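You operate a simulated robot arm through the tools that you are given. There is no shell and no other tool. Be economical: measure what you need, move in short steps, check, and stop when the job is done.

The job below is to be done with a simulated robot arm. You get a single attempt, and the scene is never put back.

## Task
Take the bent piece on the top of the paper-covered bench and put it away on the back of the measuring bench. Stack the tin marked "Sealer" from the top of the paper-covered bench on top of the tin marked "Oil". Put one of the clear cups from the top of the paper-covered bench on the orange template. Put one of the tall cups from the top of the paper-covered bench on the black tray. Take the oak block and put it in the front part of the divided plywood tray. Open the wide yellow drawer, put the pale wood block on the top of the grey bench away in the inside of the wide yellow drawer, then shut the drawer. Any order will do. Set down upright: clear cup, tall cup.

Only the result counts: the job must be done as asked and must still hold three seconds after the hand-in. Knocking over, shifting, dropping, spilling or breaking anything else fails it.

## Robot
A 6-joint arm with a two-finger gripper on a trunk, on a base that drives. Base frame: it is fixed to the floor where the robot stands at the start and does not move with it; the origin is under the middle of the robot, x ahead of it, y to its left, z up; the surface under the hand at the start is at about z = 0.902. Readings come in m, degrees, newtons and seconds.
Its first joint turns from -166.0 to 166.0 degrees. Places, roughly: back of the measuring bench (100x24 cm) [0.76, 2.7, 0.88]; bent piece (17x5x4 cm) [0.8, 0.2, 0.9]; black tray (17x13x4 cm) [3.5, 1.8, 0.9]; blue tin, brown tin, yellow tin [0.75, 0, 1]; clear cup [1.25, -0.25, 1]; front part of the divided plywood tray (23x14 cm) [4.54, -5.04, 0.8]; inside of the wide yellow drawer [0.1, -4.5, 0.8]; oak block [4.75, -1.5, 0.75]; orange template [1, -0.25, 1]; pale wood block (9x4x3 cm) [4.7, -1.7, 0.8]; tall cup [1.5, 0.75, 1]; wide yellow drawer [0.1, -4.5, 0.8]. Payload 2.54 kg.
The TCP is the grasp point between the finger pads, 0.03 m short of the fingertips. In the tool frame z runs along the fingers and y along their closing line. The gripper opens to 0.116 m. The gripper's body begins 0.095 m behind the TCP.
Orientation is that of the tool frame in the base frame, as [roll, pitch, yaw] about the fixed x, y, z axes, in that order (R = Rz(yaw) Ry(pitch) Rx(roll)). With the fingers straight down and closing along the base's y, the tool's x points along the base's -x, its y along +y and its z along -z.

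## Interface
- The arm moves only by the tool step_arm. Its argument "targets" is a list of rows, each a list of 7 numbers: the turn, a rotation vector about the tool's x, y, z in rad, then the shift along the tool's x, y, z in m, then the finger opening in m, from 0 to 0.116. In form: [[wx, wy, wz, x, y, z, claw], ...]. A call has 1 to 20 rows; each row is the pose to reach, as a shift and turn from the pose commanded when the call began, along the tool's axes at that moment. Each row takes 0.2 s and may step no farther than 0.05 m and 8.6 degrees from the row before; otherwise, or with a gripper value out of range, the whole call is refused. A pose out of reach is approached as far as the arm can. The call stops where the force on the tool passes 40 N (or 10 N more than at its start, if that is more) or the arm is blocked; 0.2 s more then pass. Each finger travels about 0.072 m/s and halts on what it meets, pressing with about 37 N; the grip force reading is that of the motor and also rises with nothing between the fingers. The clock runs only during rows and for 0.2 s after the last one: add rows that repeat a pose to give the fingers time. The reply holds the time, the measured pose of the TCP, the force on the tool along the base axes, the opening and the grip force, in the units named above and with some noise, with the torque about the TCP (base axes, N m) and any sound that the robot's microphone picked up, and new pictures: "views" is both (left out), scene, wrist or none.
- Cameras (640 x 400 px; columns grow to the right, rows downward): "scene" is now at [-0.0284, 0.1367, 1.4226]; the picture's right is [-0.14, -0.99, 0.00], its down [-0.44, 0.06, -0.90] and it looks along [0.89, -0.12, -0.44] (base axes); focal length 251 px, centre (320, 200). "wrist" rides on the gripper at [0.069, -0.015, -0.122] in the tool frame; the picture's right is [0.21, 0.98, 0.00], its down [-0.83, 0.18, -0.53] and it looks along [-0.52, 0.11, 0.85] (tool axes); focal length 251 px, centre (320, 200). There is no depth. A picture from a camera that has moved, and an enlarged one, comes with that camera's place and axes in the base frame and with its lens.
- drive_base(legs): drives the robot by 1 to 6 legs, each [ahead, left, turn to the left] in m, m and degrees, along the robot's own axes; the way and the turn of a leg run together, so that a leg with both is an arc; at most 1.5 m and 180 degrees a leg. The arm and the cameras ride along, it lands a little off, and it stops where it bumps. It gives what a move gives, and a new picture of the scene camera.
- pan_tilt(pan, tilt): turns the head with the scene camera to pan (to the left, within 120 degrees either way) and tilt (down, from -29 to 69), counted from straight ahead of the robot. It gives what a move gives, and a new picture of the scene camera.
- zoom(camera, box): a new picture of the part [left, top, right, bottom] of that camera's present view, enlarged. The clock stands still meanwhile.
- finish_job(): hands the job in; it is judged then, once.

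Go step by step. Nothing tells you exact positions but the pictures and the camera data: compare them with the known pose of the tool, close in by small moves and look again before you grip or let go. The budget is 207 turns and 260 pictures, counting those below and the enlarged ones. Unless the task says otherwise, let go and move clear before handing in.

The tools are called after ">>>" as name(argument=value, ...) on one line, values as JSON. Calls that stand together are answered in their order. step_arm: Moves the arm, as the interface text tells. Its arguments: {"type":"object","properties":{"targets":{"type":"array","items":{"type":"array","items":{"type":"number"}}},"views":{"type":"string","enum":["both","scene","wrist","none"]}},"required":["targets"]} The other tools are called the same way: drive_base (legs) drives the base; pan_tilt (pan, tilt) turns the head that bears the scene camera; zoom (camera, box) takes an enlarged picture of a part of a camera's view; finish_job () hands the job in.

At the start:

```text
clock: 0.0
ee_pos: [0.6752, -0.042, 1.1662]
tcp_rot: [179.9, 0.0, 180.0]
ft_force: [-0.6, -0.6, -0.2]
ft_torque: [0.01, 0.01, -0.01]
finger_gap: 0.1159
gripper_force: 0.0
robot x, y, heading: [-0.0003, 0.0013, -0.2]
head pan, tilt: [-7.8, 26.3]
```

scene: 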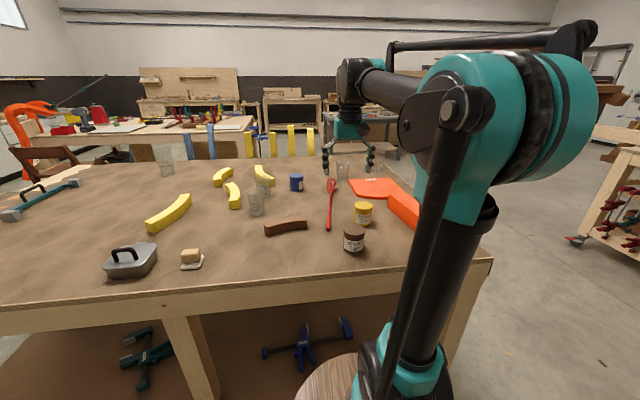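
wrist: 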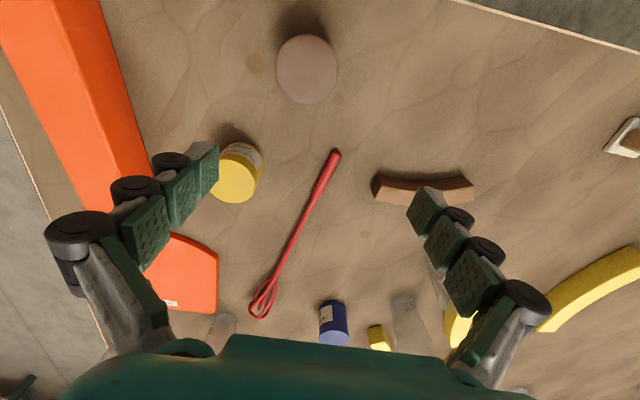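

I see the paper-covered bench with tins, cups, the brown bent piece and an orange template. First I zoom in to read the labels.

>>> zoom(camera="scene", box=[230, 150, 430, 275])

>>> zoom(camera="scene", box=[130, 130, 290, 230])

```text
3.20 times, centred on (330, 212) of scene
camera zoom: at [-0.0284, 0.1367, 1.4226], right [-0.14, -0.99, 0.0], down [-0.44, 0.06, -0.9], along [0.89, -0.12, -0.44], focal length 802 px, centre (288, 160)
```

zoom: 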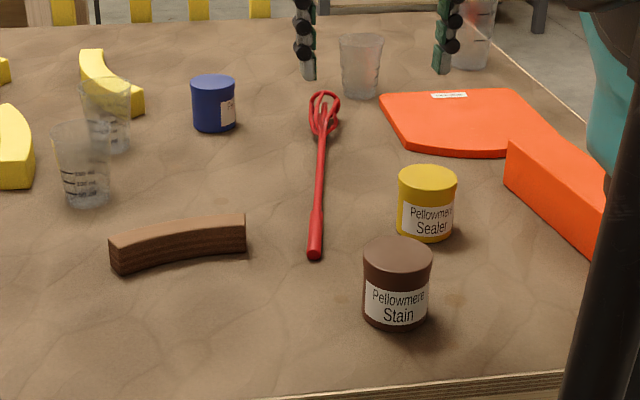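

```text
4.00 times, centred on (210, 180) of scene
camera zoom: at [-0.0284, 0.1367, 1.4226], right [-0.14, -0.99, 0.0], down [-0.44, 0.06, -0.9], along [0.89, -0.12, -0.44], focal length 1002 px, centre (760, 280)
```

zoom: 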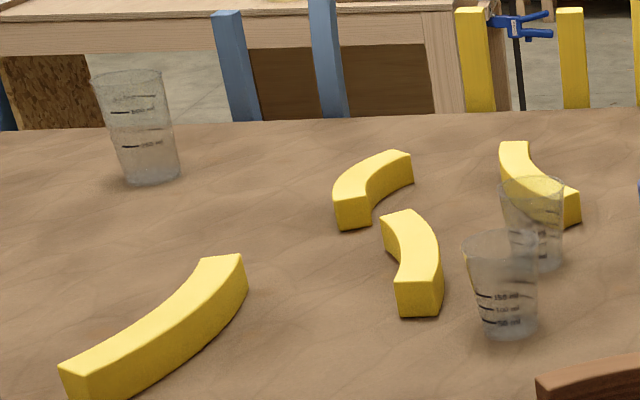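

The yellow tin is "Sealer", the brown is "Stain" and the blue is probably "Oil". I look down at the bench edge and around before driving.

>>> pan_tilt(pan=0, tilt=65)

>>> pan_tilt(pan=80, tilt=30)

>>> pan_tilt(pan=-70, tilt=25)

>>> pan_tilt(pan=20, tilt=15)

```text
clock: 1.1
ee_pos: [0.6754, -0.0429, 1.1672]
tcp_rot: [-180.0, 0.1, 180.0]
ft_force: [-1.1, 0.1, -0.3]
ft_torque: [-0.02, 0.02, 0.01]
finger_gap: 0.1162
gripper_force: 0.0
robot x, y, heading: [0.0014, -0.0025, -0.1]
head pan, tilt: [0.0, 65.0]
camera scene: at [-0.0586, 0.1491, 1.3691], right [0.0, -1.0, 0.0], down [-0.91, 0.0, -0.42], along [0.42, 0.0, -0.91], focal length 251 px, centre (320, 200)
```

scene: 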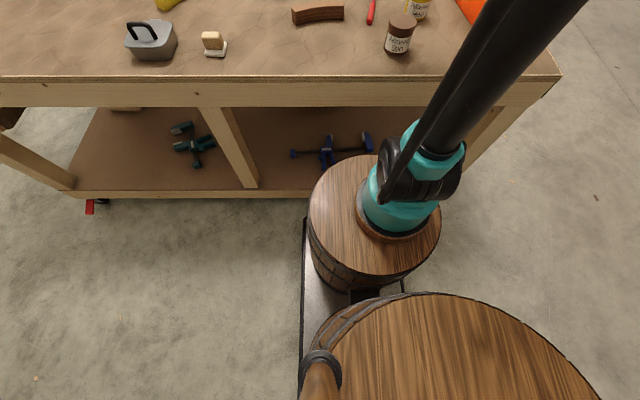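

```text
clock: 2.6
ee_pos: [0.6763, -0.0433, 1.1669]
tcp_rot: [-180.0, 0.0, -179.9]
ft_force: [-0.5, -0.5, -0.2]
ft_torque: [0.01, 0.03, 0.0]
finger_gap: 0.1163
gripper_force: 0.0
robot x, y, heading: [-0.001, 0.0036, 0.1]
head pan, tilt: [80.0, 30.0]
camera scene: at [-0.1036, 0.2381, 1.4166], right [0.98, -0.17, 0.0], down [-0.09, -0.49, -0.87], along [0.15, 0.85, -0.5], focal length 251 px, centre (320, 200)
```

scene: 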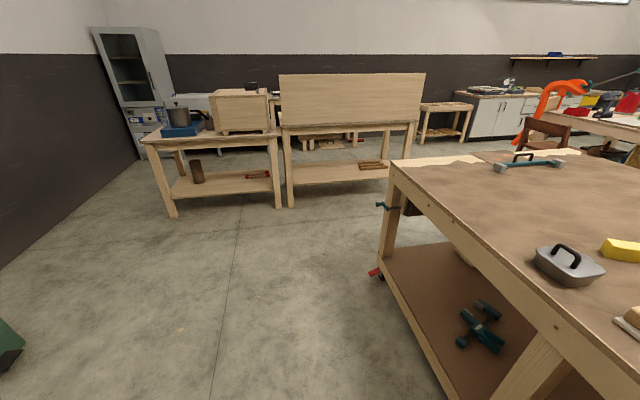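

```text
clock: 4.9
ee_pos: [0.6766, -0.0423, 1.1666]
tcp_rot: [-180.0, 0.1, 179.9]
ft_force: [-0.3, -0.2, 0.0]
ft_torque: [-0.05, -0.02, 0.03]
finger_gap: 0.1158
gripper_force: 0.1
robot x, y, heading: [0.0003, 0.0019, 0.1]
head pan, tilt: [-70.0, 25.0]
camera scene: at [-0.0878, 0.0625, 1.4246], right [-0.94, -0.34, 0.0], down [-0.14, 0.4, -0.91], along [0.31, -0.85, -0.42], focal length 251 px, centre (320, 200)
```

scene: 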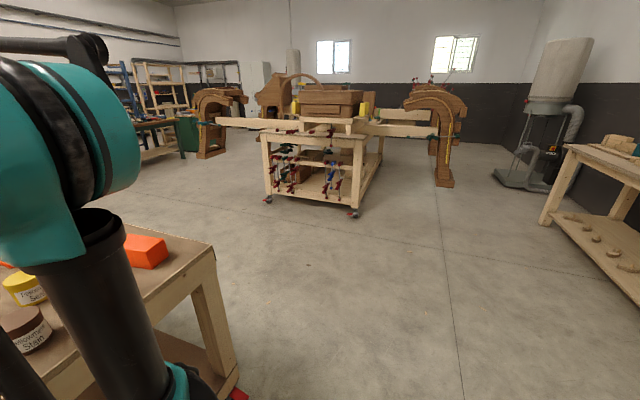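

```text
clock: 6.6
ee_pos: [0.6751, -0.0423, 1.1665]
tcp_rot: [-179.9, 0.2, 180.0]
ft_force: [0.3, -0.3, 0.3]
ft_torque: [0.02, -0.07, 0.01]
finger_gap: 0.1162
gripper_force: 0.0
robot x, y, heading: [0.0029, 0.0065, -0.0]
head pan, tilt: [20.0, 15.0]
camera scene: at [-0.0315, 0.181, 1.4409], right [0.34, -0.94, 0.0], down [-0.24, -0.09, -0.97], along [0.91, 0.33, -0.26], focal length 251 px, centre (320, 200)
```

scene: 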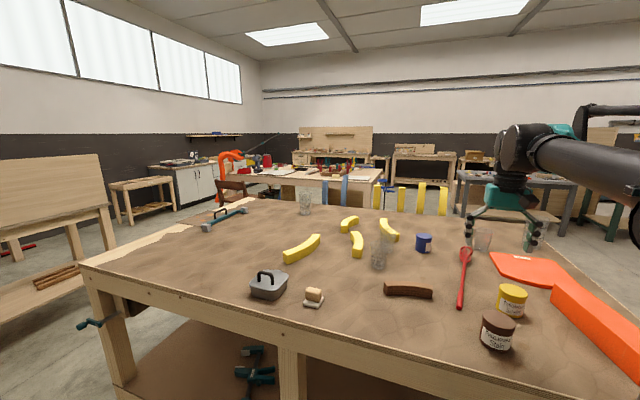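

I move above the yellow Sealer tin at about (0.80, -0.14) and look with the wrist camera.

>>> step_arm(targets=[[0, 0, 0, -0.04, -0.025, 0, 0.116], [0, 0, 0, -0.08, -0.05, 0.01, 0.116], [0, 0, 0, -0.11, -0.08, 0.04, 0.116], [0, 0, 0, -0.125, -0.098, 0.066, 0.116], [0, 0, 0, -0.125, -0.098, 0.066, 0.116]], views="wrist")

>>> pan_tilt(pan=-8, tilt=26)

```text
refused: row 3 steps farther than a row can; nothing moved
```

```text
clock: 7.5
ee_pos: [0.6755, -0.0428, 1.1664]
tcp_rot: [180.0, 0.1, 179.9]
ft_force: [0.6, 0.5, -0.5]
ft_torque: [0.01, 0.01, 0.0]
finger_gap: 0.1159
gripper_force: 0.0
robot x, y, heading: [-0.0004, 0.0004, -0.2]
head pan, tilt: [-8.0, 26.0]
camera scene: at [-0.0284, 0.1364, 1.4231], right [-0.14, -0.99, 0.0], down [-0.43, 0.06, -0.9], along [0.89, -0.12, -0.44], focal length 251 px, centre (320, 200)
```

scene: 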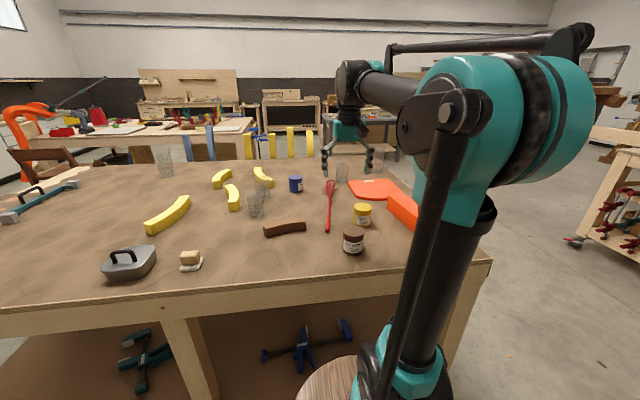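

A row was too long, so I redo it with smaller steps.

>>> step_arm(targets=[[0, 0, 0, -0.035, -0.025, 0.01, 0.116], [0, 0, 0, -0.07, -0.05, 0.02, 0.116], [0, 0, 0, -0.1, -0.075, 0.04, 0.116], [0, 0, 0, -0.125, -0.098, 0.066, 0.116], [0, 0, 0, -0.125, -0.098, 0.066, 0.116]], views="wrist")

```text
clock: 8.7
ee_pos: [0.8005, -0.1417, 1.1007]
tcp_rot: [179.9, 0.0, 180.0]
ft_force: [0.0, 0.1, 0.5]
ft_torque: [0.01, -0.02, 0.01]
finger_gap: 0.1159
gripper_force: 0.1
robot x, y, heading: [-0.0022, -0.0007, -0.1]
head pan, tilt: [-8.0, 26.0]
camera wrist: at [0.7333, -0.1565, 1.2227], right [-0.21, 0.98, 0.0], down [0.83, 0.18, 0.53], along [0.52, 0.11, -0.84], focal length 251 px, centre (320, 200)
```

wrist: 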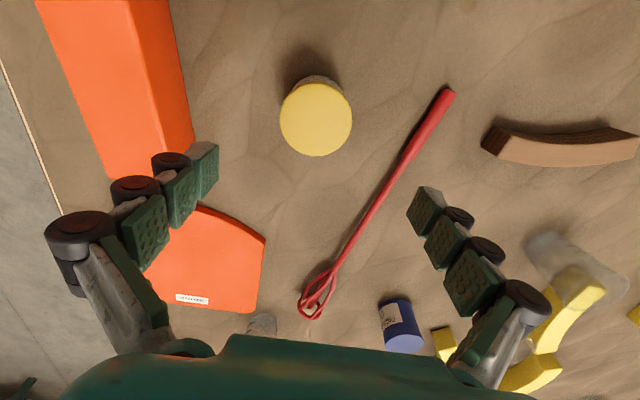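

The lid is at about (0.793, -0.148). I check the blue label, then descend over the tin.

>>> zoom(camera="wrist", box=[350, 280, 450, 360])

>>> step_arm(targets=[[0, 0, 0, 0.007, -0.006, 0.04, 0.116], [0, 0, 0, 0.007, -0.006, 0.08, 0.116], [0, 0, 0, 0.007, -0.006, 0.08, 0.116]], views="both")

```text
5.00 times, centred on (400, 320) of wrist
camera zoom: at [0.7333, -0.1565, 1.2227], right [-0.21, 0.98, 0.0], down [0.83, 0.18, 0.53], along [0.52, 0.11, -0.84], focal length 1257 px, centre (-80, -400)
```

zoom: 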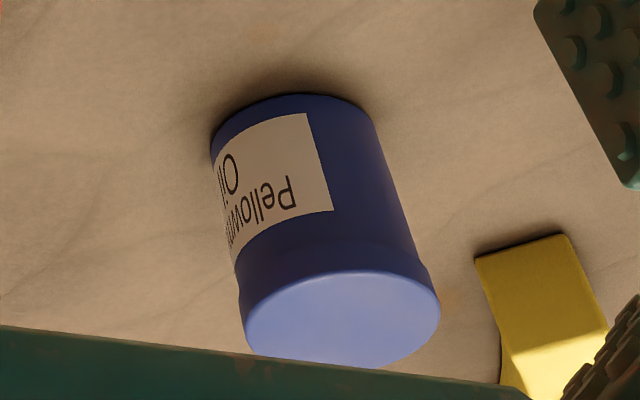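

```text
clock: 9.5
ee_pos: [0.7956, -0.1477, 1.0207]
tcp_rot: [180.0, 0.0, -179.9]
ft_force: [-0.6, -0.1, 0.4]
ft_torque: [-0.01, 0.03, -0.04]
finger_gap: 0.116
gripper_force: 0.0
robot x, y, heading: [0.0008, 0.002, -0.1]
head pan, tilt: [-8.0, 26.0]
camera scene: at [-0.0283, 0.1363, 1.423], right [-0.14, -0.99, 0.0], down [-0.43, 0.06, -0.9], along [0.89, -0.13, -0.44], focal length 251 px, centre (320, 200)
camera wrist: at [0.7273, -0.1621, 1.1428], right [-0.21, 0.98, 0.0], down [0.83, 0.18, 0.53], along [0.52, 0.11, -0.84], focal length 251 px, centre (320, 200)
```

scene: 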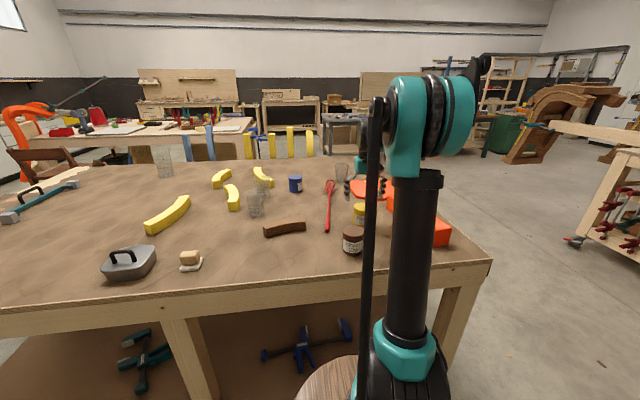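
wrist: 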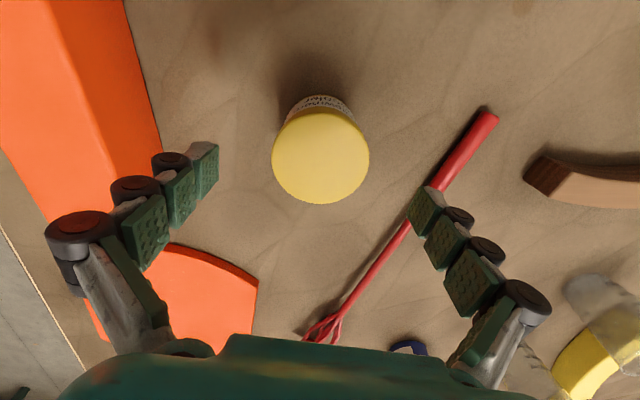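

Blue is "Oil". Centred over Sealer; descend and grip.

>>> step_arm(targets=[[0, 0, 0, 0.001, 0, 0.035, 0.116], [0, 0, 0, 0.001, 0, 0.068, 0.116], [0, 0, 0, 0.001, 0, 0.068, 0.08], [0, 0, 0, 0.001, 0, 0.068, 0.06], [0, 0, 0, 0.001, 0, 0.068, 0.06], [0, 0, 0, 0.001, 0, 0.068, 0.06]], views="wrist")

```text
clock: 10.9
ee_pos: [0.7946, -0.1471, 0.9545]
tcp_rot: [-180.0, 0.1, 180.0]
ft_force: [0.1, -0.2, 0.4]
ft_torque: [0.04, -0.02, 0.04]
finger_gap: 0.0684
gripper_force: 36.9
robot x, y, heading: [-0.0012, 0.0035, 0.2]
head pan, tilt: [-8.0, 26.0]
camera wrist: at [0.7264, -0.1629, 1.0765], right [-0.21, 0.98, 0.0], down [0.83, 0.18, 0.53], along [0.52, 0.11, -0.84], focal length 251 px, centre (320, 200)
```

wrist: 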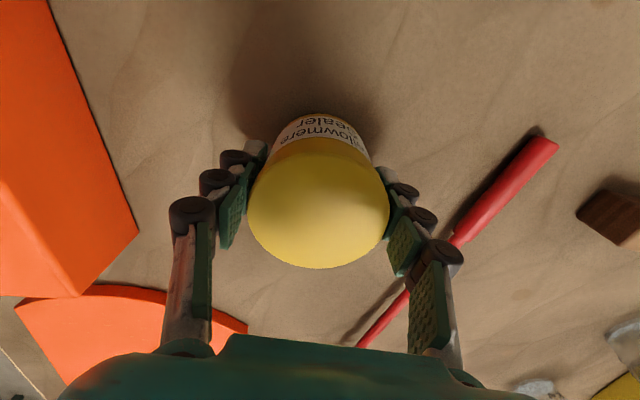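

Gripped. I lift it and reach toward the Oil tin at about (1.157, 0.094) to test reach.

>>> step_arm(targets=[[0, 0, 0, 0, 0, -0.04, 0.06], [0, 0, 0, 0, 0, -0.085, 0.06], [0, 0, 0, 0, 0, -0.13, 0.06], [0, 0, 0, 0, 0, -0.17, 0.06], [0, 0, 0, -0.04, 0.026, -0.17, 0.06], [0, 0, 0, -0.08, 0.053, -0.17, 0.06], [0, 0, 0, -0.12, 0.08, -0.17, 0.06], [0, 0, 0, -0.16, 0.106, -0.17, 0.06], [0, 0, 0, -0.2, 0.133, -0.17, 0.06], [0, 0, 0, -0.24, 0.16, -0.17, 0.06], [0, 0, 0, -0.28, 0.187, -0.17, 0.06], [0, 0, 0, -0.32, 0.213, -0.17, 0.06], [0, 0, 0, -0.355, 0.24, -0.17, 0.06], [0, 0, 0, -0.355, 0.24, -0.17, 0.06]], views="both")

```text
clock: 13.9
ee_pos: [1.0485, 0.0677, 1.083]
tcp_rot: [-180.0, 0.1, -180.0]
ft_force: [-0.4, 0.4, -1.5]
ft_torque: [0.01, -0.03, 0.03]
finger_gap: 0.0686
gripper_force: 37.3
out of reach, approached as far as the arm can: row 10, 11, 12, 13, 14
robot x, y, heading: [-0.0025, -0.002, -0.1]
head pan, tilt: [-8.0, 26.0]
camera scene: at [-0.0284, 0.1363, 1.423], right [-0.14, -0.99, 0.0], down [-0.43, 0.06, -0.9], along [0.89, -0.13, -0.44], focal length 251 px, centre (320, 200)
camera wrist: at [0.9806, 0.0519, 1.2047], right [-0.21, 0.98, 0.0], down [0.83, 0.18, 0.53], along [0.52, 0.11, -0.84], focal length 251 px, centre (320, 200)
```

scene: 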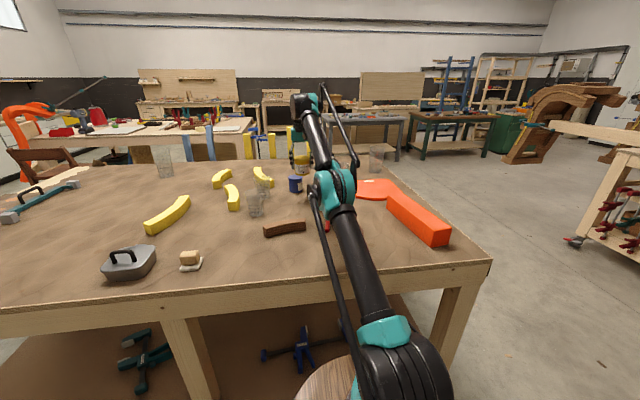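
wrist: 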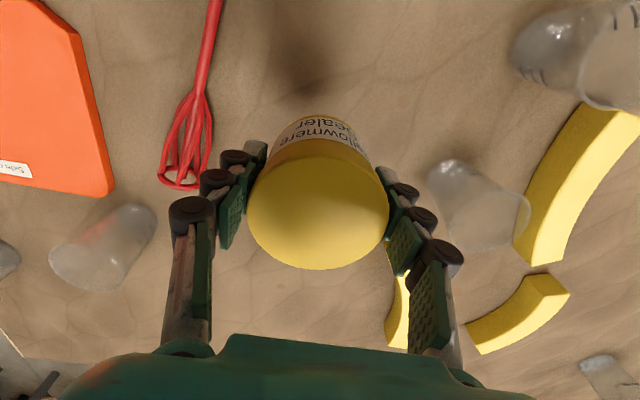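

Out of reach by about 0.1 m. I pull back and raise the arm, then look down to see the gap to the bench.

>>> step_arm(targets=[[0, 0, 0, 0.04, 0, -0.02, 0.06], [0, 0, 0, 0.08, 0, -0.04, 0.06], [0, 0, 0, 0.11, 0, -0.06, 0.06], [0, 0, 0, 0.11, 0, -0.06, 0.06]], views="none")

>>> pan_tilt(pan=-20, tilt=69)

>>> drive_base(legs=[[0.05, 0, 0]])

```text
clock: 14.9
ee_pos: [0.9396, 0.0682, 1.1383]
tcp_rot: [180.0, 0.1, -180.0]
ft_force: [1.1, -0.3, -1.6]
ft_torque: [0.03, 0.01, 0.02]
finger_gap: 0.0688
gripper_force: 36.4
robot x, y, heading: [0.0019, 0.0019, 0.1]
head pan, tilt: [-8.0, 26.0]
```

```text
clock: 16.0
ee_pos: [0.9395, 0.0692, 1.1368]
tcp_rot: [-180.0, 0.1, -180.0]
ft_force: [-0.1, 0.0, -2.0]
ft_torque: [-0.03, 0.01, -0.04]
finger_gap: 0.0685
gripper_force: 37.4
robot x, y, heading: [0.0003, 0.0015, 0.0]
head pan, tilt: [-20.0, 68.8]
camera scene: at [-0.0666, 0.13, 1.3652], right [-0.34, -0.94, 0.0], down [-0.88, 0.32, -0.36], along [0.34, -0.12, -0.93], focal length 251 px, centre (320, 200)
```

scene: 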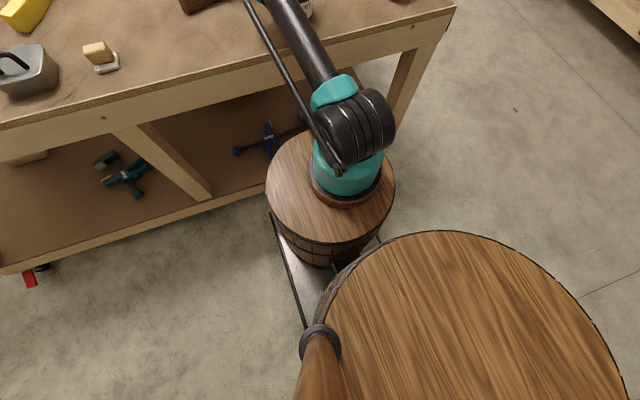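

```text
clock: 16.9
ee_pos: [0.9891, 0.068, 1.138]
tcp_rot: [-179.9, 0.2, 179.8]
ft_force: [-0.6, 0.0, -1.9]
ft_torque: [-0.02, 0.08, 0.02]
finger_gap: 0.0684
gripper_force: 37.4
robot x, y, heading: [0.0491, -0.004, 0.1]
head pan, tilt: [-20.0, 68.8]
camera scene: at [-0.0162, 0.13, 1.3652], right [-0.34, -0.94, 0.0], down [-0.88, 0.32, -0.36], along [0.34, -0.12, -0.93], focal length 251 px, centre (320, 200)
```

scene: 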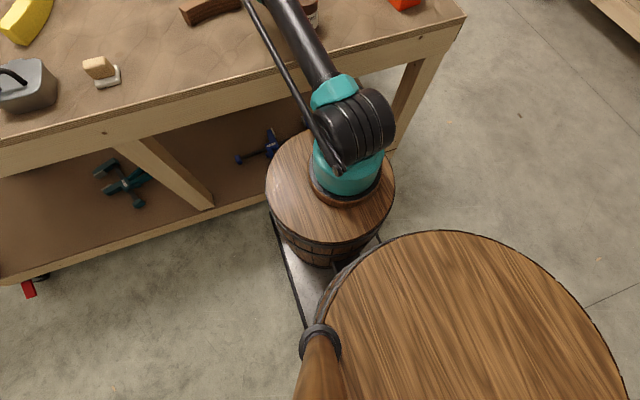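

No bump. I drive another 4 cm, then extend toward the Oil tin.

>>> drive_base(legs=[[0.04, 0, 0]])

>>> step_arm(targets=[[0, 0, 0, -0.03, 0.01, 0.02, 0.06], [0, 0, 0, -0.06, 0.02, 0.03, 0.06], [0, 0, 0, -0.09, 0.025, 0.05, 0.06], [0, 0, 0, -0.11, 0.025, 0.06, 0.06], [0, 0, 0, -0.125, 0.025, 0.065, 0.06], [0, 0, 0, -0.125, 0.025, 0.065, 0.06]], views="wrist")

>>> pan_tilt(pan=0, tilt=30)

```text
clock: 17.8
ee_pos: [1.0304, 0.0678, 1.1376]
tcp_rot: [-179.9, 0.2, 180.0]
ft_force: [0.0, -0.5, -1.5]
ft_torque: [0.02, 0.02, 0.01]
finger_gap: 0.0684
gripper_force: 37.0
robot x, y, heading: [0.0905, -0.0016, -0.0]
head pan, tilt: [-20.0, 68.8]
camera scene: at [0.0243, 0.13, 1.3652], right [-0.34, -0.94, 0.0], down [-0.88, 0.32, -0.36], along [0.34, -0.12, -0.93], focal length 251 px, centre (320, 200)
```

scene: 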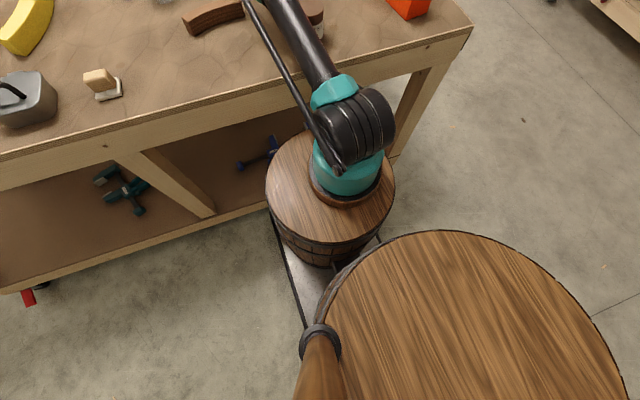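

```text
clock: 19.2
ee_pos: [1.1415, 0.0894, 1.0728]
tcp_rot: [180.0, 0.1, 179.9]
ft_force: [0.6, 0.0, -2.4]
ft_torque: [0.03, -0.02, -0.02]
finger_gap: 0.0685
gripper_force: 37.0
out of reach, approached as far as the arm can: row 5, 6
robot x, y, heading: [0.0928, 0.0, 0.1]
head pan, tilt: [-20.0, 68.8]
camera wrist: at [1.0735, 0.0737, 1.1949], right [-0.21, 0.98, 0.0], down [0.83, 0.18, 0.53], along [0.52, 0.11, -0.84], focal length 251 px, centre (320, 200)
```

wrist: 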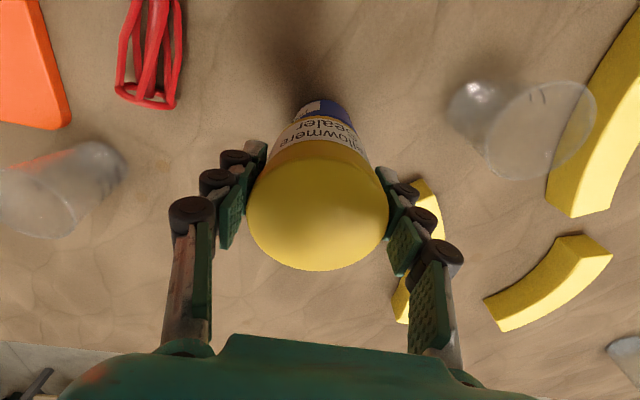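

```text
clock: 20.3
ee_pos: [1.1418, 0.0887, 1.0729]
tcp_rot: [180.0, 0.0, 179.9]
ft_force: [0.0, -0.3, -1.6]
ft_torque: [0.01, 0.0, -0.01]
finger_gap: 0.0685
gripper_force: 37.0
robot x, y, heading: [0.0906, -0.0, 0.0]
head pan, tilt: [0.0, 30.0]
camera scene: at [0.0622, 0.149, 1.4166], right [0.0, -1.0, 0.0], down [-0.5, 0.0, -0.87], along [0.87, 0.0, -0.5], focal length 251 px, centre (320, 200)
```

scene: 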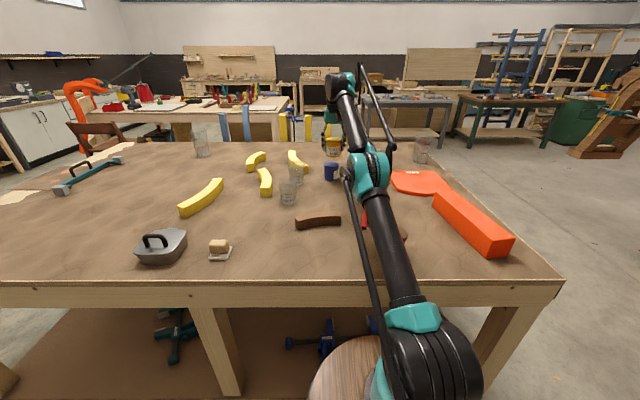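

I need about 2 cm more; I creep forward 2.5 cm.

>>> drive_base(legs=[[0.025, 0, 0]])

>>> zoom(camera="scene", box=[280, 120, 380, 195])

>>> zoom(camera="wrist", box=[220, 60, 420, 200])

```text
clock: 21.2
ee_pos: [1.1602, 0.09, 1.0714]
tcp_rot: [-179.9, 0.1, -180.0]
ft_force: [-1.3, -0.7, -2.1]
ft_torque: [0.04, -0.01, -0.01]
finger_gap: 0.0685
gripper_force: 36.5
robot x, y, heading: [0.1105, 0.0015, 0.1]
head pan, tilt: [0.0, 30.0]
stopped in leg 1: the robot was blocked; the commanded pose is now the measured one
camera scene: at [0.0798, 0.1481, 1.4167], right [0.0, -1.0, 0.0], down [-0.5, 0.0, -0.87], along [0.87, 0.0, -0.5], focal length 251 px, centre (320, 200)
```

scene: 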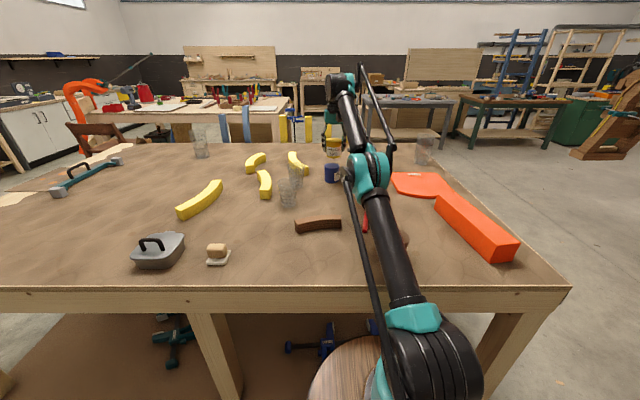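

```text
5.33 times, centred on (330, 158) of scene
camera zoom: at [0.0798, 0.1481, 1.4167], right [0.0, -1.0, 0.0], down [-0.5, 0.0, -0.87], along [0.87, 0.0, -0.5], focal length 1336 px, centre (267, 427)
```

zoom: 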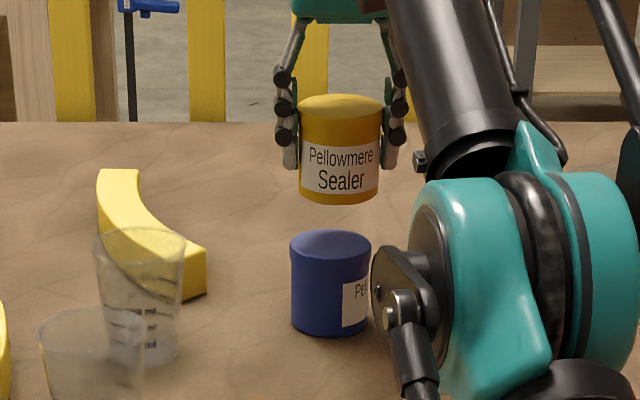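

```text
2.86 times, centred on (320, 130) of wrist
camera zoom: at [1.0919, 0.0741, 1.194], right [-0.21, 0.98, 0.0], down [0.82, 0.18, 0.54], along [0.52, 0.11, -0.84], focal length 718 px, centre (320, 400)
```

zoom: 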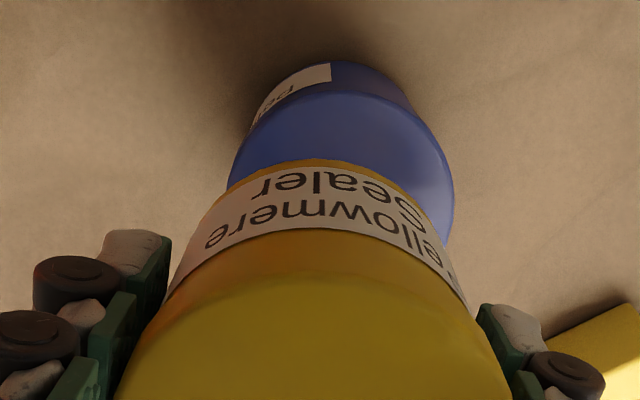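

The robot just touched the bench, and the Sealer is now almost exactly above Oil. A small correction and then a slow descent.

>>> step_arm(targets=[[0, 0, 0, 0.002, 0.003, 0.0, 0.06], [0, 0, 0, 0.002, 0.003, 0.015, 0.06], [0, 0, 0, 0.002, 0.003, 0.03, 0.06], [0, 0, 0, 0.002, 0.003, 0.03, 0.06]], views="both")

>>> zoom(camera="scene", box=[280, 120, 380, 195])

```text
clock: 22.2
ee_pos: [1.1583, 0.0937, 1.041]
tcp_rot: [-179.9, 0.1, 179.9]
ft_force: [-0.4, 0.1, -1.6]
ft_torque: [0.05, 0.02, -0.01]
finger_gap: 0.0687
gripper_force: 37.0
robot x, y, heading: [0.1121, -0.0034, 0.1]
head pan, tilt: [0.0, 30.0]
camera scene: at [0.0798, 0.148, 1.4167], right [0.0, -1.0, 0.0], down [-0.5, 0.0, -0.87], along [0.87, 0.0, -0.5], focal length 251 px, centre (320, 200)
camera wrist: at [1.0901, 0.0778, 1.1631], right [-0.21, 0.98, 0.0], down [0.82, 0.18, 0.54], along [0.52, 0.11, -0.84], focal length 251 px, centre (320, 200)
```

scene: 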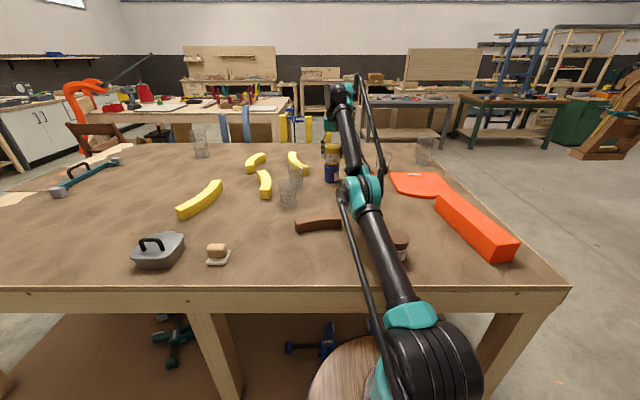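
wrist: 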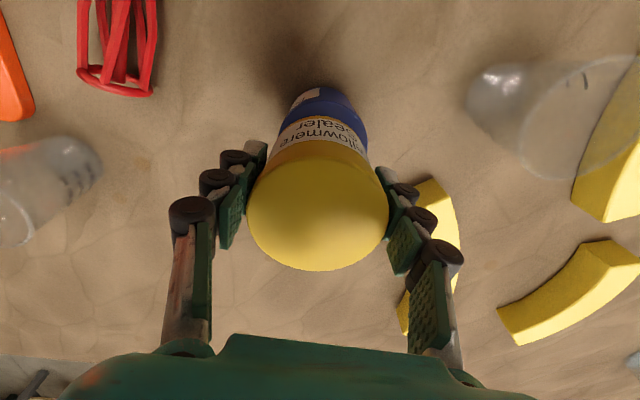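

```text
5.33 times, centred on (330, 158) of scene
camera zoom: at [0.0798, 0.148, 1.4167], right [0.0, -1.0, 0.0], down [-0.5, 0.0, -0.87], along [0.87, 0.0, -0.5], focal length 1336 px, centre (267, 427)
```

zoom: 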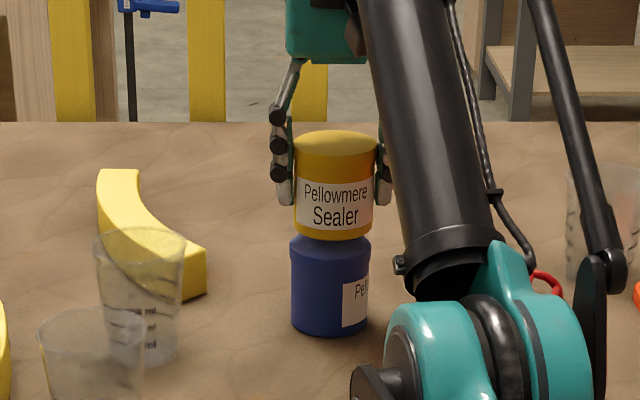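

Well aligned. I lower in 2 mm steps until contact.

>>> step_arm(targets=[[0, 0, 0, 0, 0.001, 0.003, 0.06], [0, 0, 0, 0, 0.002, 0.005, 0.06], [0, 0, 0, 0, 0.002, 0.007, 0.06], [0, 0, 0, 0, 0.002, 0.008, 0.06]], views="none")

```text
clock: 23.2
ee_pos: [1.1584, 0.0953, 1.0334]
tcp_rot: [-179.9, 0.1, 179.9]
ft_force: [0.4, 0.3, -2.2]
ft_torque: [0.02, 0.02, 0.0]
finger_gap: 0.0688
gripper_force: 37.0
robot x, y, heading: [0.1136, -0.0012, 0.1]
head pan, tilt: [0.0, 30.0]
```

>>> step_arm(targets=[[0, 0, 0, 0, 0, 0.001, 0.06], [0, 0, 0, 0, 0, 0.002, 0.06], [0, 0, 0, 0, 0, 0.002, 0.06]], views="none")

>>> zoom(camera="scene", box=[310, 140, 350, 190])

```text
clock: 24.0
ee_pos: [1.1566, 0.0947, 1.0314]
tcp_rot: [-179.8, 0.1, 179.9]
ft_force: [0.2, 0.3, -2.1]
ft_torque: [-0.01, 0.0, -0.01]
finger_gap: 0.0684
gripper_force: 37.1
robot x, y, heading: [0.1056, -0.0047, 0.1]
head pan, tilt: [0.0, 30.0]
```

```text
8.00 times, centred on (330, 165) of scene
camera zoom: at [0.0798, 0.148, 1.4167], right [0.0, -1.0, 0.0], down [-0.5, 0.0, -0.87], along [0.87, 0.0, -0.5], focal length 2005 px, centre (240, 480)
```

zoom: 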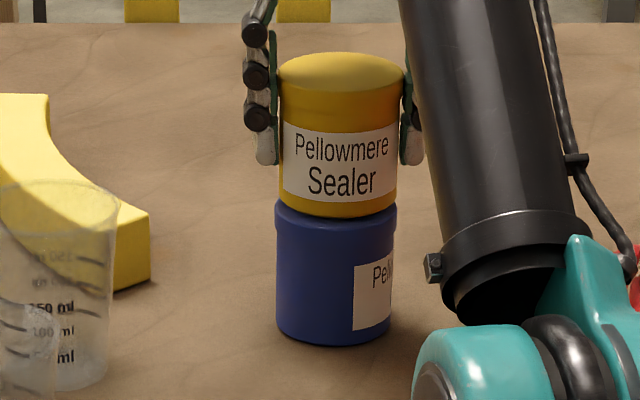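

Nearly touching. I lower a few more millimetres, watching the force.

>>> step_arm(targets=[[0, 0, 0, 0, 0.001, 0.001, 0.06], [0, 0, 0, 0, 0.001, 0.002, 0.06], [0, 0, 0, 0, 0.001, 0.003, 0.06], [0, 0, 0, 0, 0.001, 0.003, 0.06]], views="none")

```text
clock: 25.0
ee_pos: [1.1582, 0.0967, 1.0296]
tcp_rot: [-179.9, 0.1, 180.0]
ft_force: [-0.6, -0.3, -1.1]
ft_torque: [-0.04, -0.02, 0.02]
finger_gap: 0.0688
gripper_force: 36.9
robot x, y, heading: [0.1073, 0.0004, 0.2]
head pan, tilt: [0.0, 30.0]
```

>>> step_arm(targets=[[0, 0, 0, 0, 0, 0.001, 0.06], [0, 0, 0, 0, 0, 0.002, 0.06], [0, 0, 0, 0, 0, 0.002, 0.06]], views="none")

```text
clock: 25.8
ee_pos: [1.1578, 0.0965, 1.028]
tcp_rot: [-179.9, 0.1, 180.0]
ft_force: [5.1, -0.1, 16.6]
ft_torque: [0.13, -0.37, 0.03]
finger_gap: 0.0687
gripper_force: 37.1
robot x, y, heading: [0.1113, -0.0003, 0.1]
head pan, tilt: [0.0, 30.0]
```

Contact. I ease off 1 mm, open, and rise clear.

>>> step_arm(targets=[[0, 0, 0, 0, 0, -0.001, 0.06], [0, 0, 0, 0, 0, -0.001, 0.075], [0, 0, 0, 0, 0, -0.001, 0.09], [0, 0, 0, 0, 0, -0.001, 0.1], [0, 0, 0, 0, 0, -0.001, 0.105], [0, 0, 0, 0, 0, -0.03, 0.105], [0, 0, 0, 0.02, 0, -0.07, 0.105], [0, 0, 0, 0.05, 0, -0.1, 0.105], [0, 0, 0, 0.08, 0, -0.13, 0.105]], views="both")

>>> zoom(camera="scene", box=[240, 110, 440, 235])

```text
clock: 27.8
ee_pos: [1.0812, 0.0977, 1.1565]
tcp_rot: [-179.9, 0.1, -179.9]
ft_force: [0.4, -0.2, -1.0]
ft_torque: [0.01, 0.09, -0.02]
finger_gap: 0.1051
gripper_force: 0.0
robot x, y, heading: [0.1117, 0.0008, -0.1]
head pan, tilt: [0.0, 30.0]
camera scene: at [0.0801, 0.148, 1.4167], right [0.0, -1.0, 0.0], down [-0.5, 0.0, -0.87], along [0.87, 0.0, -0.5], focal length 251 px, centre (320, 200)
camera wrist: at [1.0129, 0.0822, 1.2788], right [-0.21, 0.98, 0.0], down [0.82, 0.18, 0.54], along [0.52, 0.11, -0.84], focal length 251 px, centre (320, 200)
```

scene: 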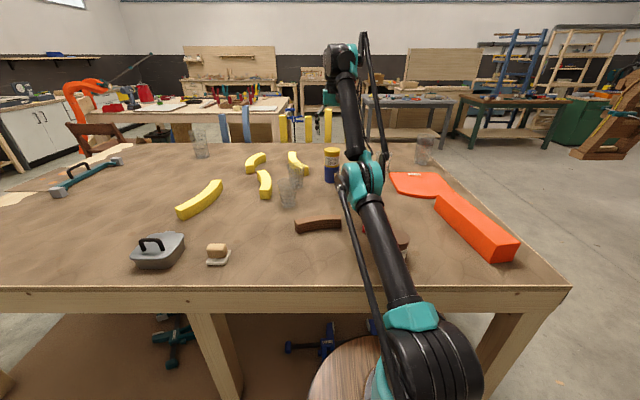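
wrist: 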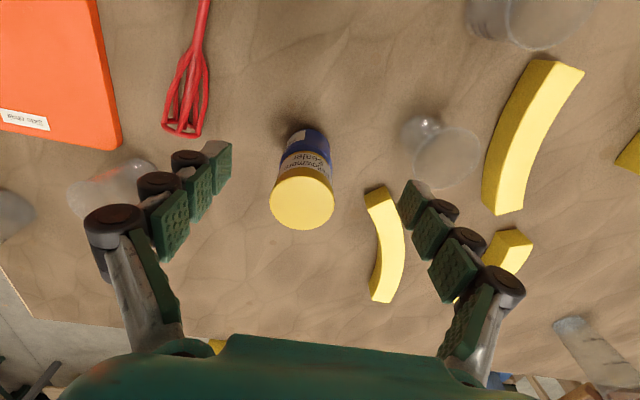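

```text
3.20 times, centred on (340, 172) of scene
camera zoom: at [0.0801, 0.148, 1.4167], right [0.0, -1.0, 0.0], down [-0.5, 0.0, -0.87], along [0.87, 0.0, -0.5], focal length 802 px, centre (256, 288)
```

zoom: 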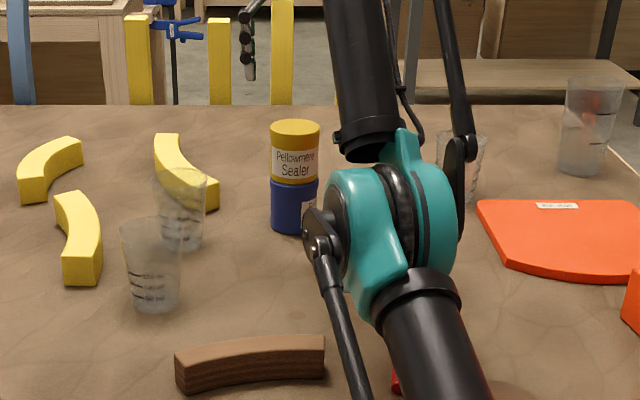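

Sealer sits on Oil. The short clear cups look to be the three near the middle, and the tall ones are at the right rear and far left. I move above the nearest clear cup at about (0.95, 0.27).

>>> step_arm(targets=[[0, 0, 0, 0.03, 0.033, 0, 0.105], [0, 0, 0, 0.06, 0.066, 0, 0.105], [0, 0, 0, 0.09, 0.1, 0, 0.105], [0, 0, 0, 0.12, 0.133, 0, 0.105], [0, 0, 0, 0.14, 0.165, 0, 0.105], [0, 0, 0, 0.14, 0.165, 0, 0.105]], views="both")

>>> zoom(camera="scene", box=[240, 110, 440, 235])

```text
clock: 29.2
ee_pos: [0.9603, 0.2734, 1.164]
tcp_rot: [-179.9, -0.1, 180.0]
ft_force: [-0.1, -0.3, -0.8]
ft_torque: [-0.02, 0.01, 0.02]
finger_gap: 0.1049
gripper_force: 0.1
out of reach, approached as far as the arm can: row 3, 4, 5, 6
robot x, y, heading: [0.1105, -0.0001, 0.1]
head pan, tilt: [0.0, 30.0]
camera scene: at [0.0798, 0.148, 1.4167], right [0.0, -1.0, 0.0], down [-0.5, 0.0, -0.87], along [0.87, 0.0, -0.5], focal length 251 px, centre (320, 200)
camera wrist: at [0.8923, 0.2585, 1.2861], right [-0.22, 0.98, 0.0], down [0.83, 0.18, 0.53], along [0.52, 0.11, -0.85], focal length 251 px, centre (320, 200)
```

scene: 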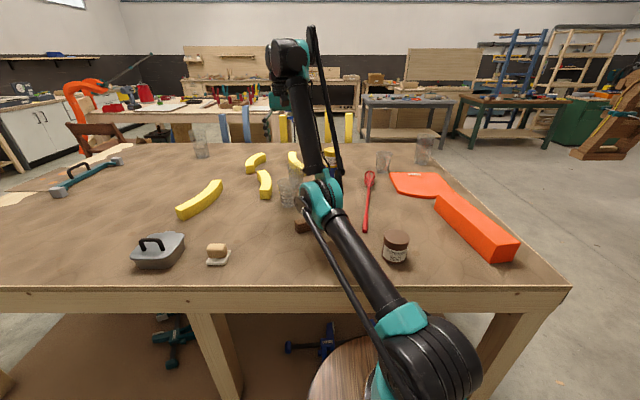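
wrist: 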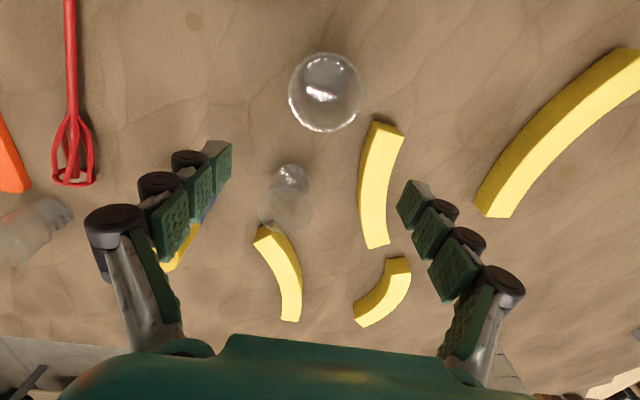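

```text
3.20 times, centred on (340, 172) of scene
camera zoom: at [0.0798, 0.148, 1.4167], right [0.0, -1.0, 0.0], down [-0.5, 0.0, -0.87], along [0.87, 0.0, -0.5], focal length 802 px, centre (256, 288)
```

zoom: 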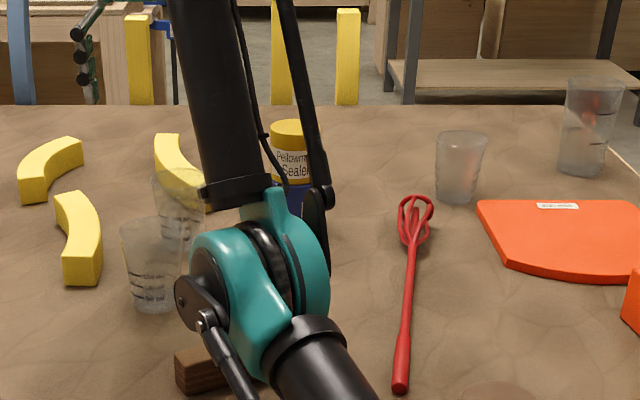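

Cup A's rim centre is at about (0.935, 0.272), z about 1.005. I descend to just above it and look.

>>> step_arm(targets=[[0, 0, 0, 0, 0, 0.04, 0.1], [0, 0, 0, 0.02, 0, 0.08, 0.1], [0, 0, 0, 0.024, -0.001, 0.1, 0.1], [0, 0, 0, 0.024, -0.001, 0.1, 0.1]], views="wrist")

```text
clock: 30.2
ee_pos: [0.97, 0.2861, 1.0925]
tcp_rot: [-179.9, 0.0, -180.0]
ft_force: [-0.6, 0.1, -0.3]
ft_torque: [-0.01, -0.02, 0.0]
finger_gap: 0.1
gripper_force: 0.1
out of reach, approached as far as the arm can: row 1, 2, 3, 4
robot x, y, heading: [0.1068, 0.0015, 0.1]
head pan, tilt: [0.0, 30.0]
camera wrist: at [0.9015, 0.2714, 1.2145], right [-0.21, 0.98, 0.0], down [0.83, 0.18, 0.53], along [0.52, 0.11, -0.85], focal length 251 px, centre (320, 200)
```

wrist: 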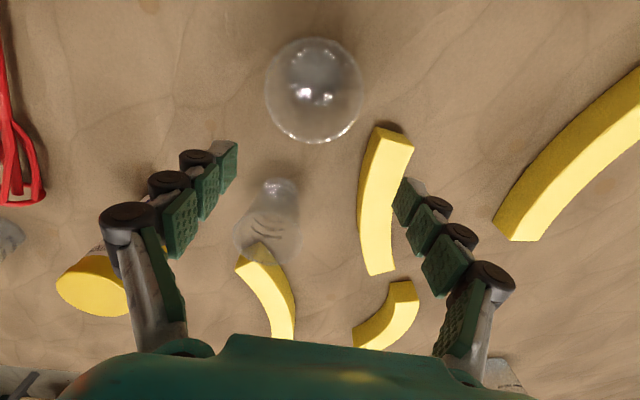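

The arm appears to have flipped to an elbow-down posture after being stretched out, which blocks retracting. I raise and extend the arm to try to flip the elbow back up.

>>> step_arm(targets=[[0, 0, 0, 0, 0, -0.05, 0.1], [0, 0, 0, 0, 0, -0.1, 0.1], [0, 0, 0, 0, 0, -0.15, 0.1], [0, 0, 0, 0, 0, -0.2, 0.1], [0, 0, 0, 0, 0, -0.25, 0.1], [0, 0, 0, 0, 0, -0.3, 0.1], [0, 0, 0, 0, 0, -0.35, 0.1], [0, 0, 0, 0, 0, -0.35, 0.1]], views="scene")

```text
clock: 32.0
ee_pos: [0.8904, 0.2447, 1.3403]
tcp_rot: [-179.9, 0.1, 179.9]
ft_force: [0.5, 0.5, -1.5]
ft_torque: [-0.04, 0.06, 0.0]
finger_gap: 0.1
gripper_force: 0.0
out of reach, approached as far as the arm can: row 4, 5, 6, 7, 8
robot x, y, heading: [0.1064, 0.0006, 0.1]
head pan, tilt: [0.0, 30.0]
camera scene: at [0.0802, 0.1482, 1.4167], right [0.0, -1.0, 0.0], down [-0.5, 0.0, -0.87], along [0.87, 0.0, -0.5], focal length 251 px, centre (320, 200)
```

scene: 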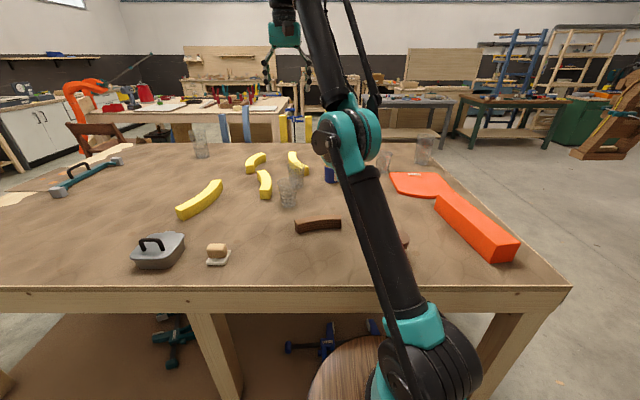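

The arm is stretched high now. I retract toward the robot at this height and see which way the elbow bends.

>>> step_arm(targets=[[0, 0, 0, 0.05, -0.01, 0, 0.1], [0, 0, 0, 0.1, -0.02, 0, 0.1], [0, 0, 0, 0.15, -0.03, 0, 0.1], [0, 0, 0, 0.2, -0.05, 0.0, 0.1], [0, 0, 0, 0.2, -0.05, 0.0, 0.1]], views="scene")

```text
refused: row 1 steps farther than a row can; nothing moved
```

>>> step_arm(targets=[[0, 0, 0, 0.045, -0.01, 0, 0.1], [0, 0, 0, 0.09, -0.02, 0, 0.1], [0, 0, 0, 0.135, -0.03, 0, 0.1], [0, 0, 0, 0.18, -0.045, 0.0, 0.1], [0, 0, 0, 0.18, -0.045, 0.0, 0.1]], views="scene")

```text
clock: 33.2
ee_pos: [0.7186, 0.2095, 1.3325]
tcp_rot: [179.9, 0.2, 179.9]
ft_force: [-6.8, -4.9, -0.7]
ft_torque: [0.47, -0.8, 0.04]
finger_gap: 0.0999
gripper_force: 0.3
out of reach, approached as far as the arm can: row 1, 2, 3
robot x, y, heading: [0.1105, -0.0005, -0.1]
head pan, tilt: [0.0, 30.0]
camera scene: at [0.0784, 0.1471, 1.4167], right [0.0, -1.0, 0.0], down [-0.5, 0.0, -0.87], along [0.87, 0.0, -0.5], focal length 251 px, centre (320, 200)
```

scene: 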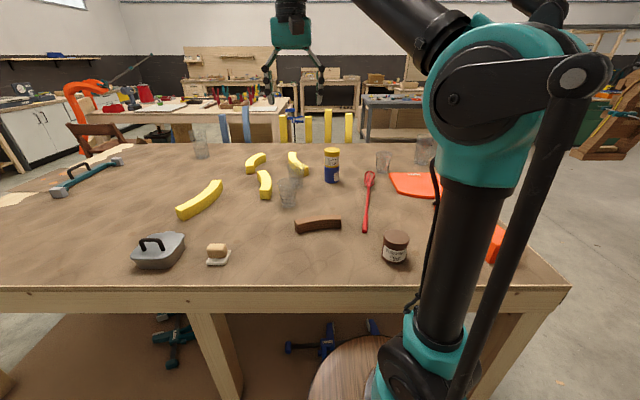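

The elbow is up again. I go to above cup A.

>>> step_arm(targets=[[0, 0, 0, -0.025, 0.008, 0.03, 0.1], [0, 0, 0, -0.05, 0.016, 0.06, 0.1], [0, 0, 0, -0.075, 0.024, 0.09, 0.1], [0, 0, 0, -0.1, 0.032, 0.12, 0.1], [0, 0, 0, -0.125, 0.04, 0.15, 0.1], [0, 0, 0, -0.15, 0.048, 0.18, 0.1], [0, 0, 0, -0.18, 0.056, 0.21, 0.1], [0, 0, 0, -0.21, 0.06, 0.24, 0.1], [0, 0, 0, -0.21, 0.06, 0.24, 0.1]], views="both")

```text
clock: 35.2
ee_pos: [0.9264, 0.2677, 1.0939]
tcp_rot: [-179.9, 0.2, -179.9]
ft_force: [-0.4, -0.3, -0.3]
ft_torque: [0.0, 0.0, 0.02]
finger_gap: 0.1002
gripper_force: 0.0
robot x, y, heading: [0.1102, -0.0014, 0.3]
head pan, tilt: [0.0, 30.0]
camera scene: at [0.0797, 0.148, 1.4167], right [0.0, -1.0, 0.0], down [-0.5, 0.0, -0.87], along [0.87, 0.0, -0.5], focal length 251 px, centre (320, 200)
camera wrist: at [0.8577, 0.2526, 1.2167], right [-0.21, 0.98, 0.0], down [0.82, 0.18, 0.54], along [0.52, 0.11, -0.84], focal length 251 px, centre (320, 200)
```

scene: 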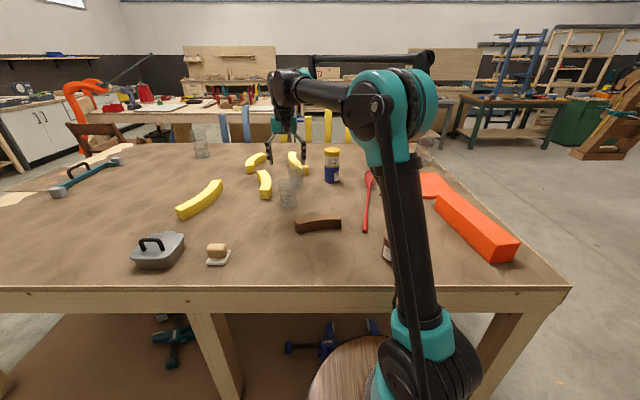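
wrist: 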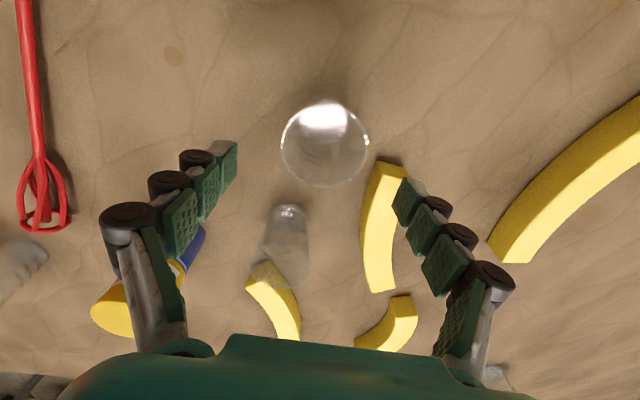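

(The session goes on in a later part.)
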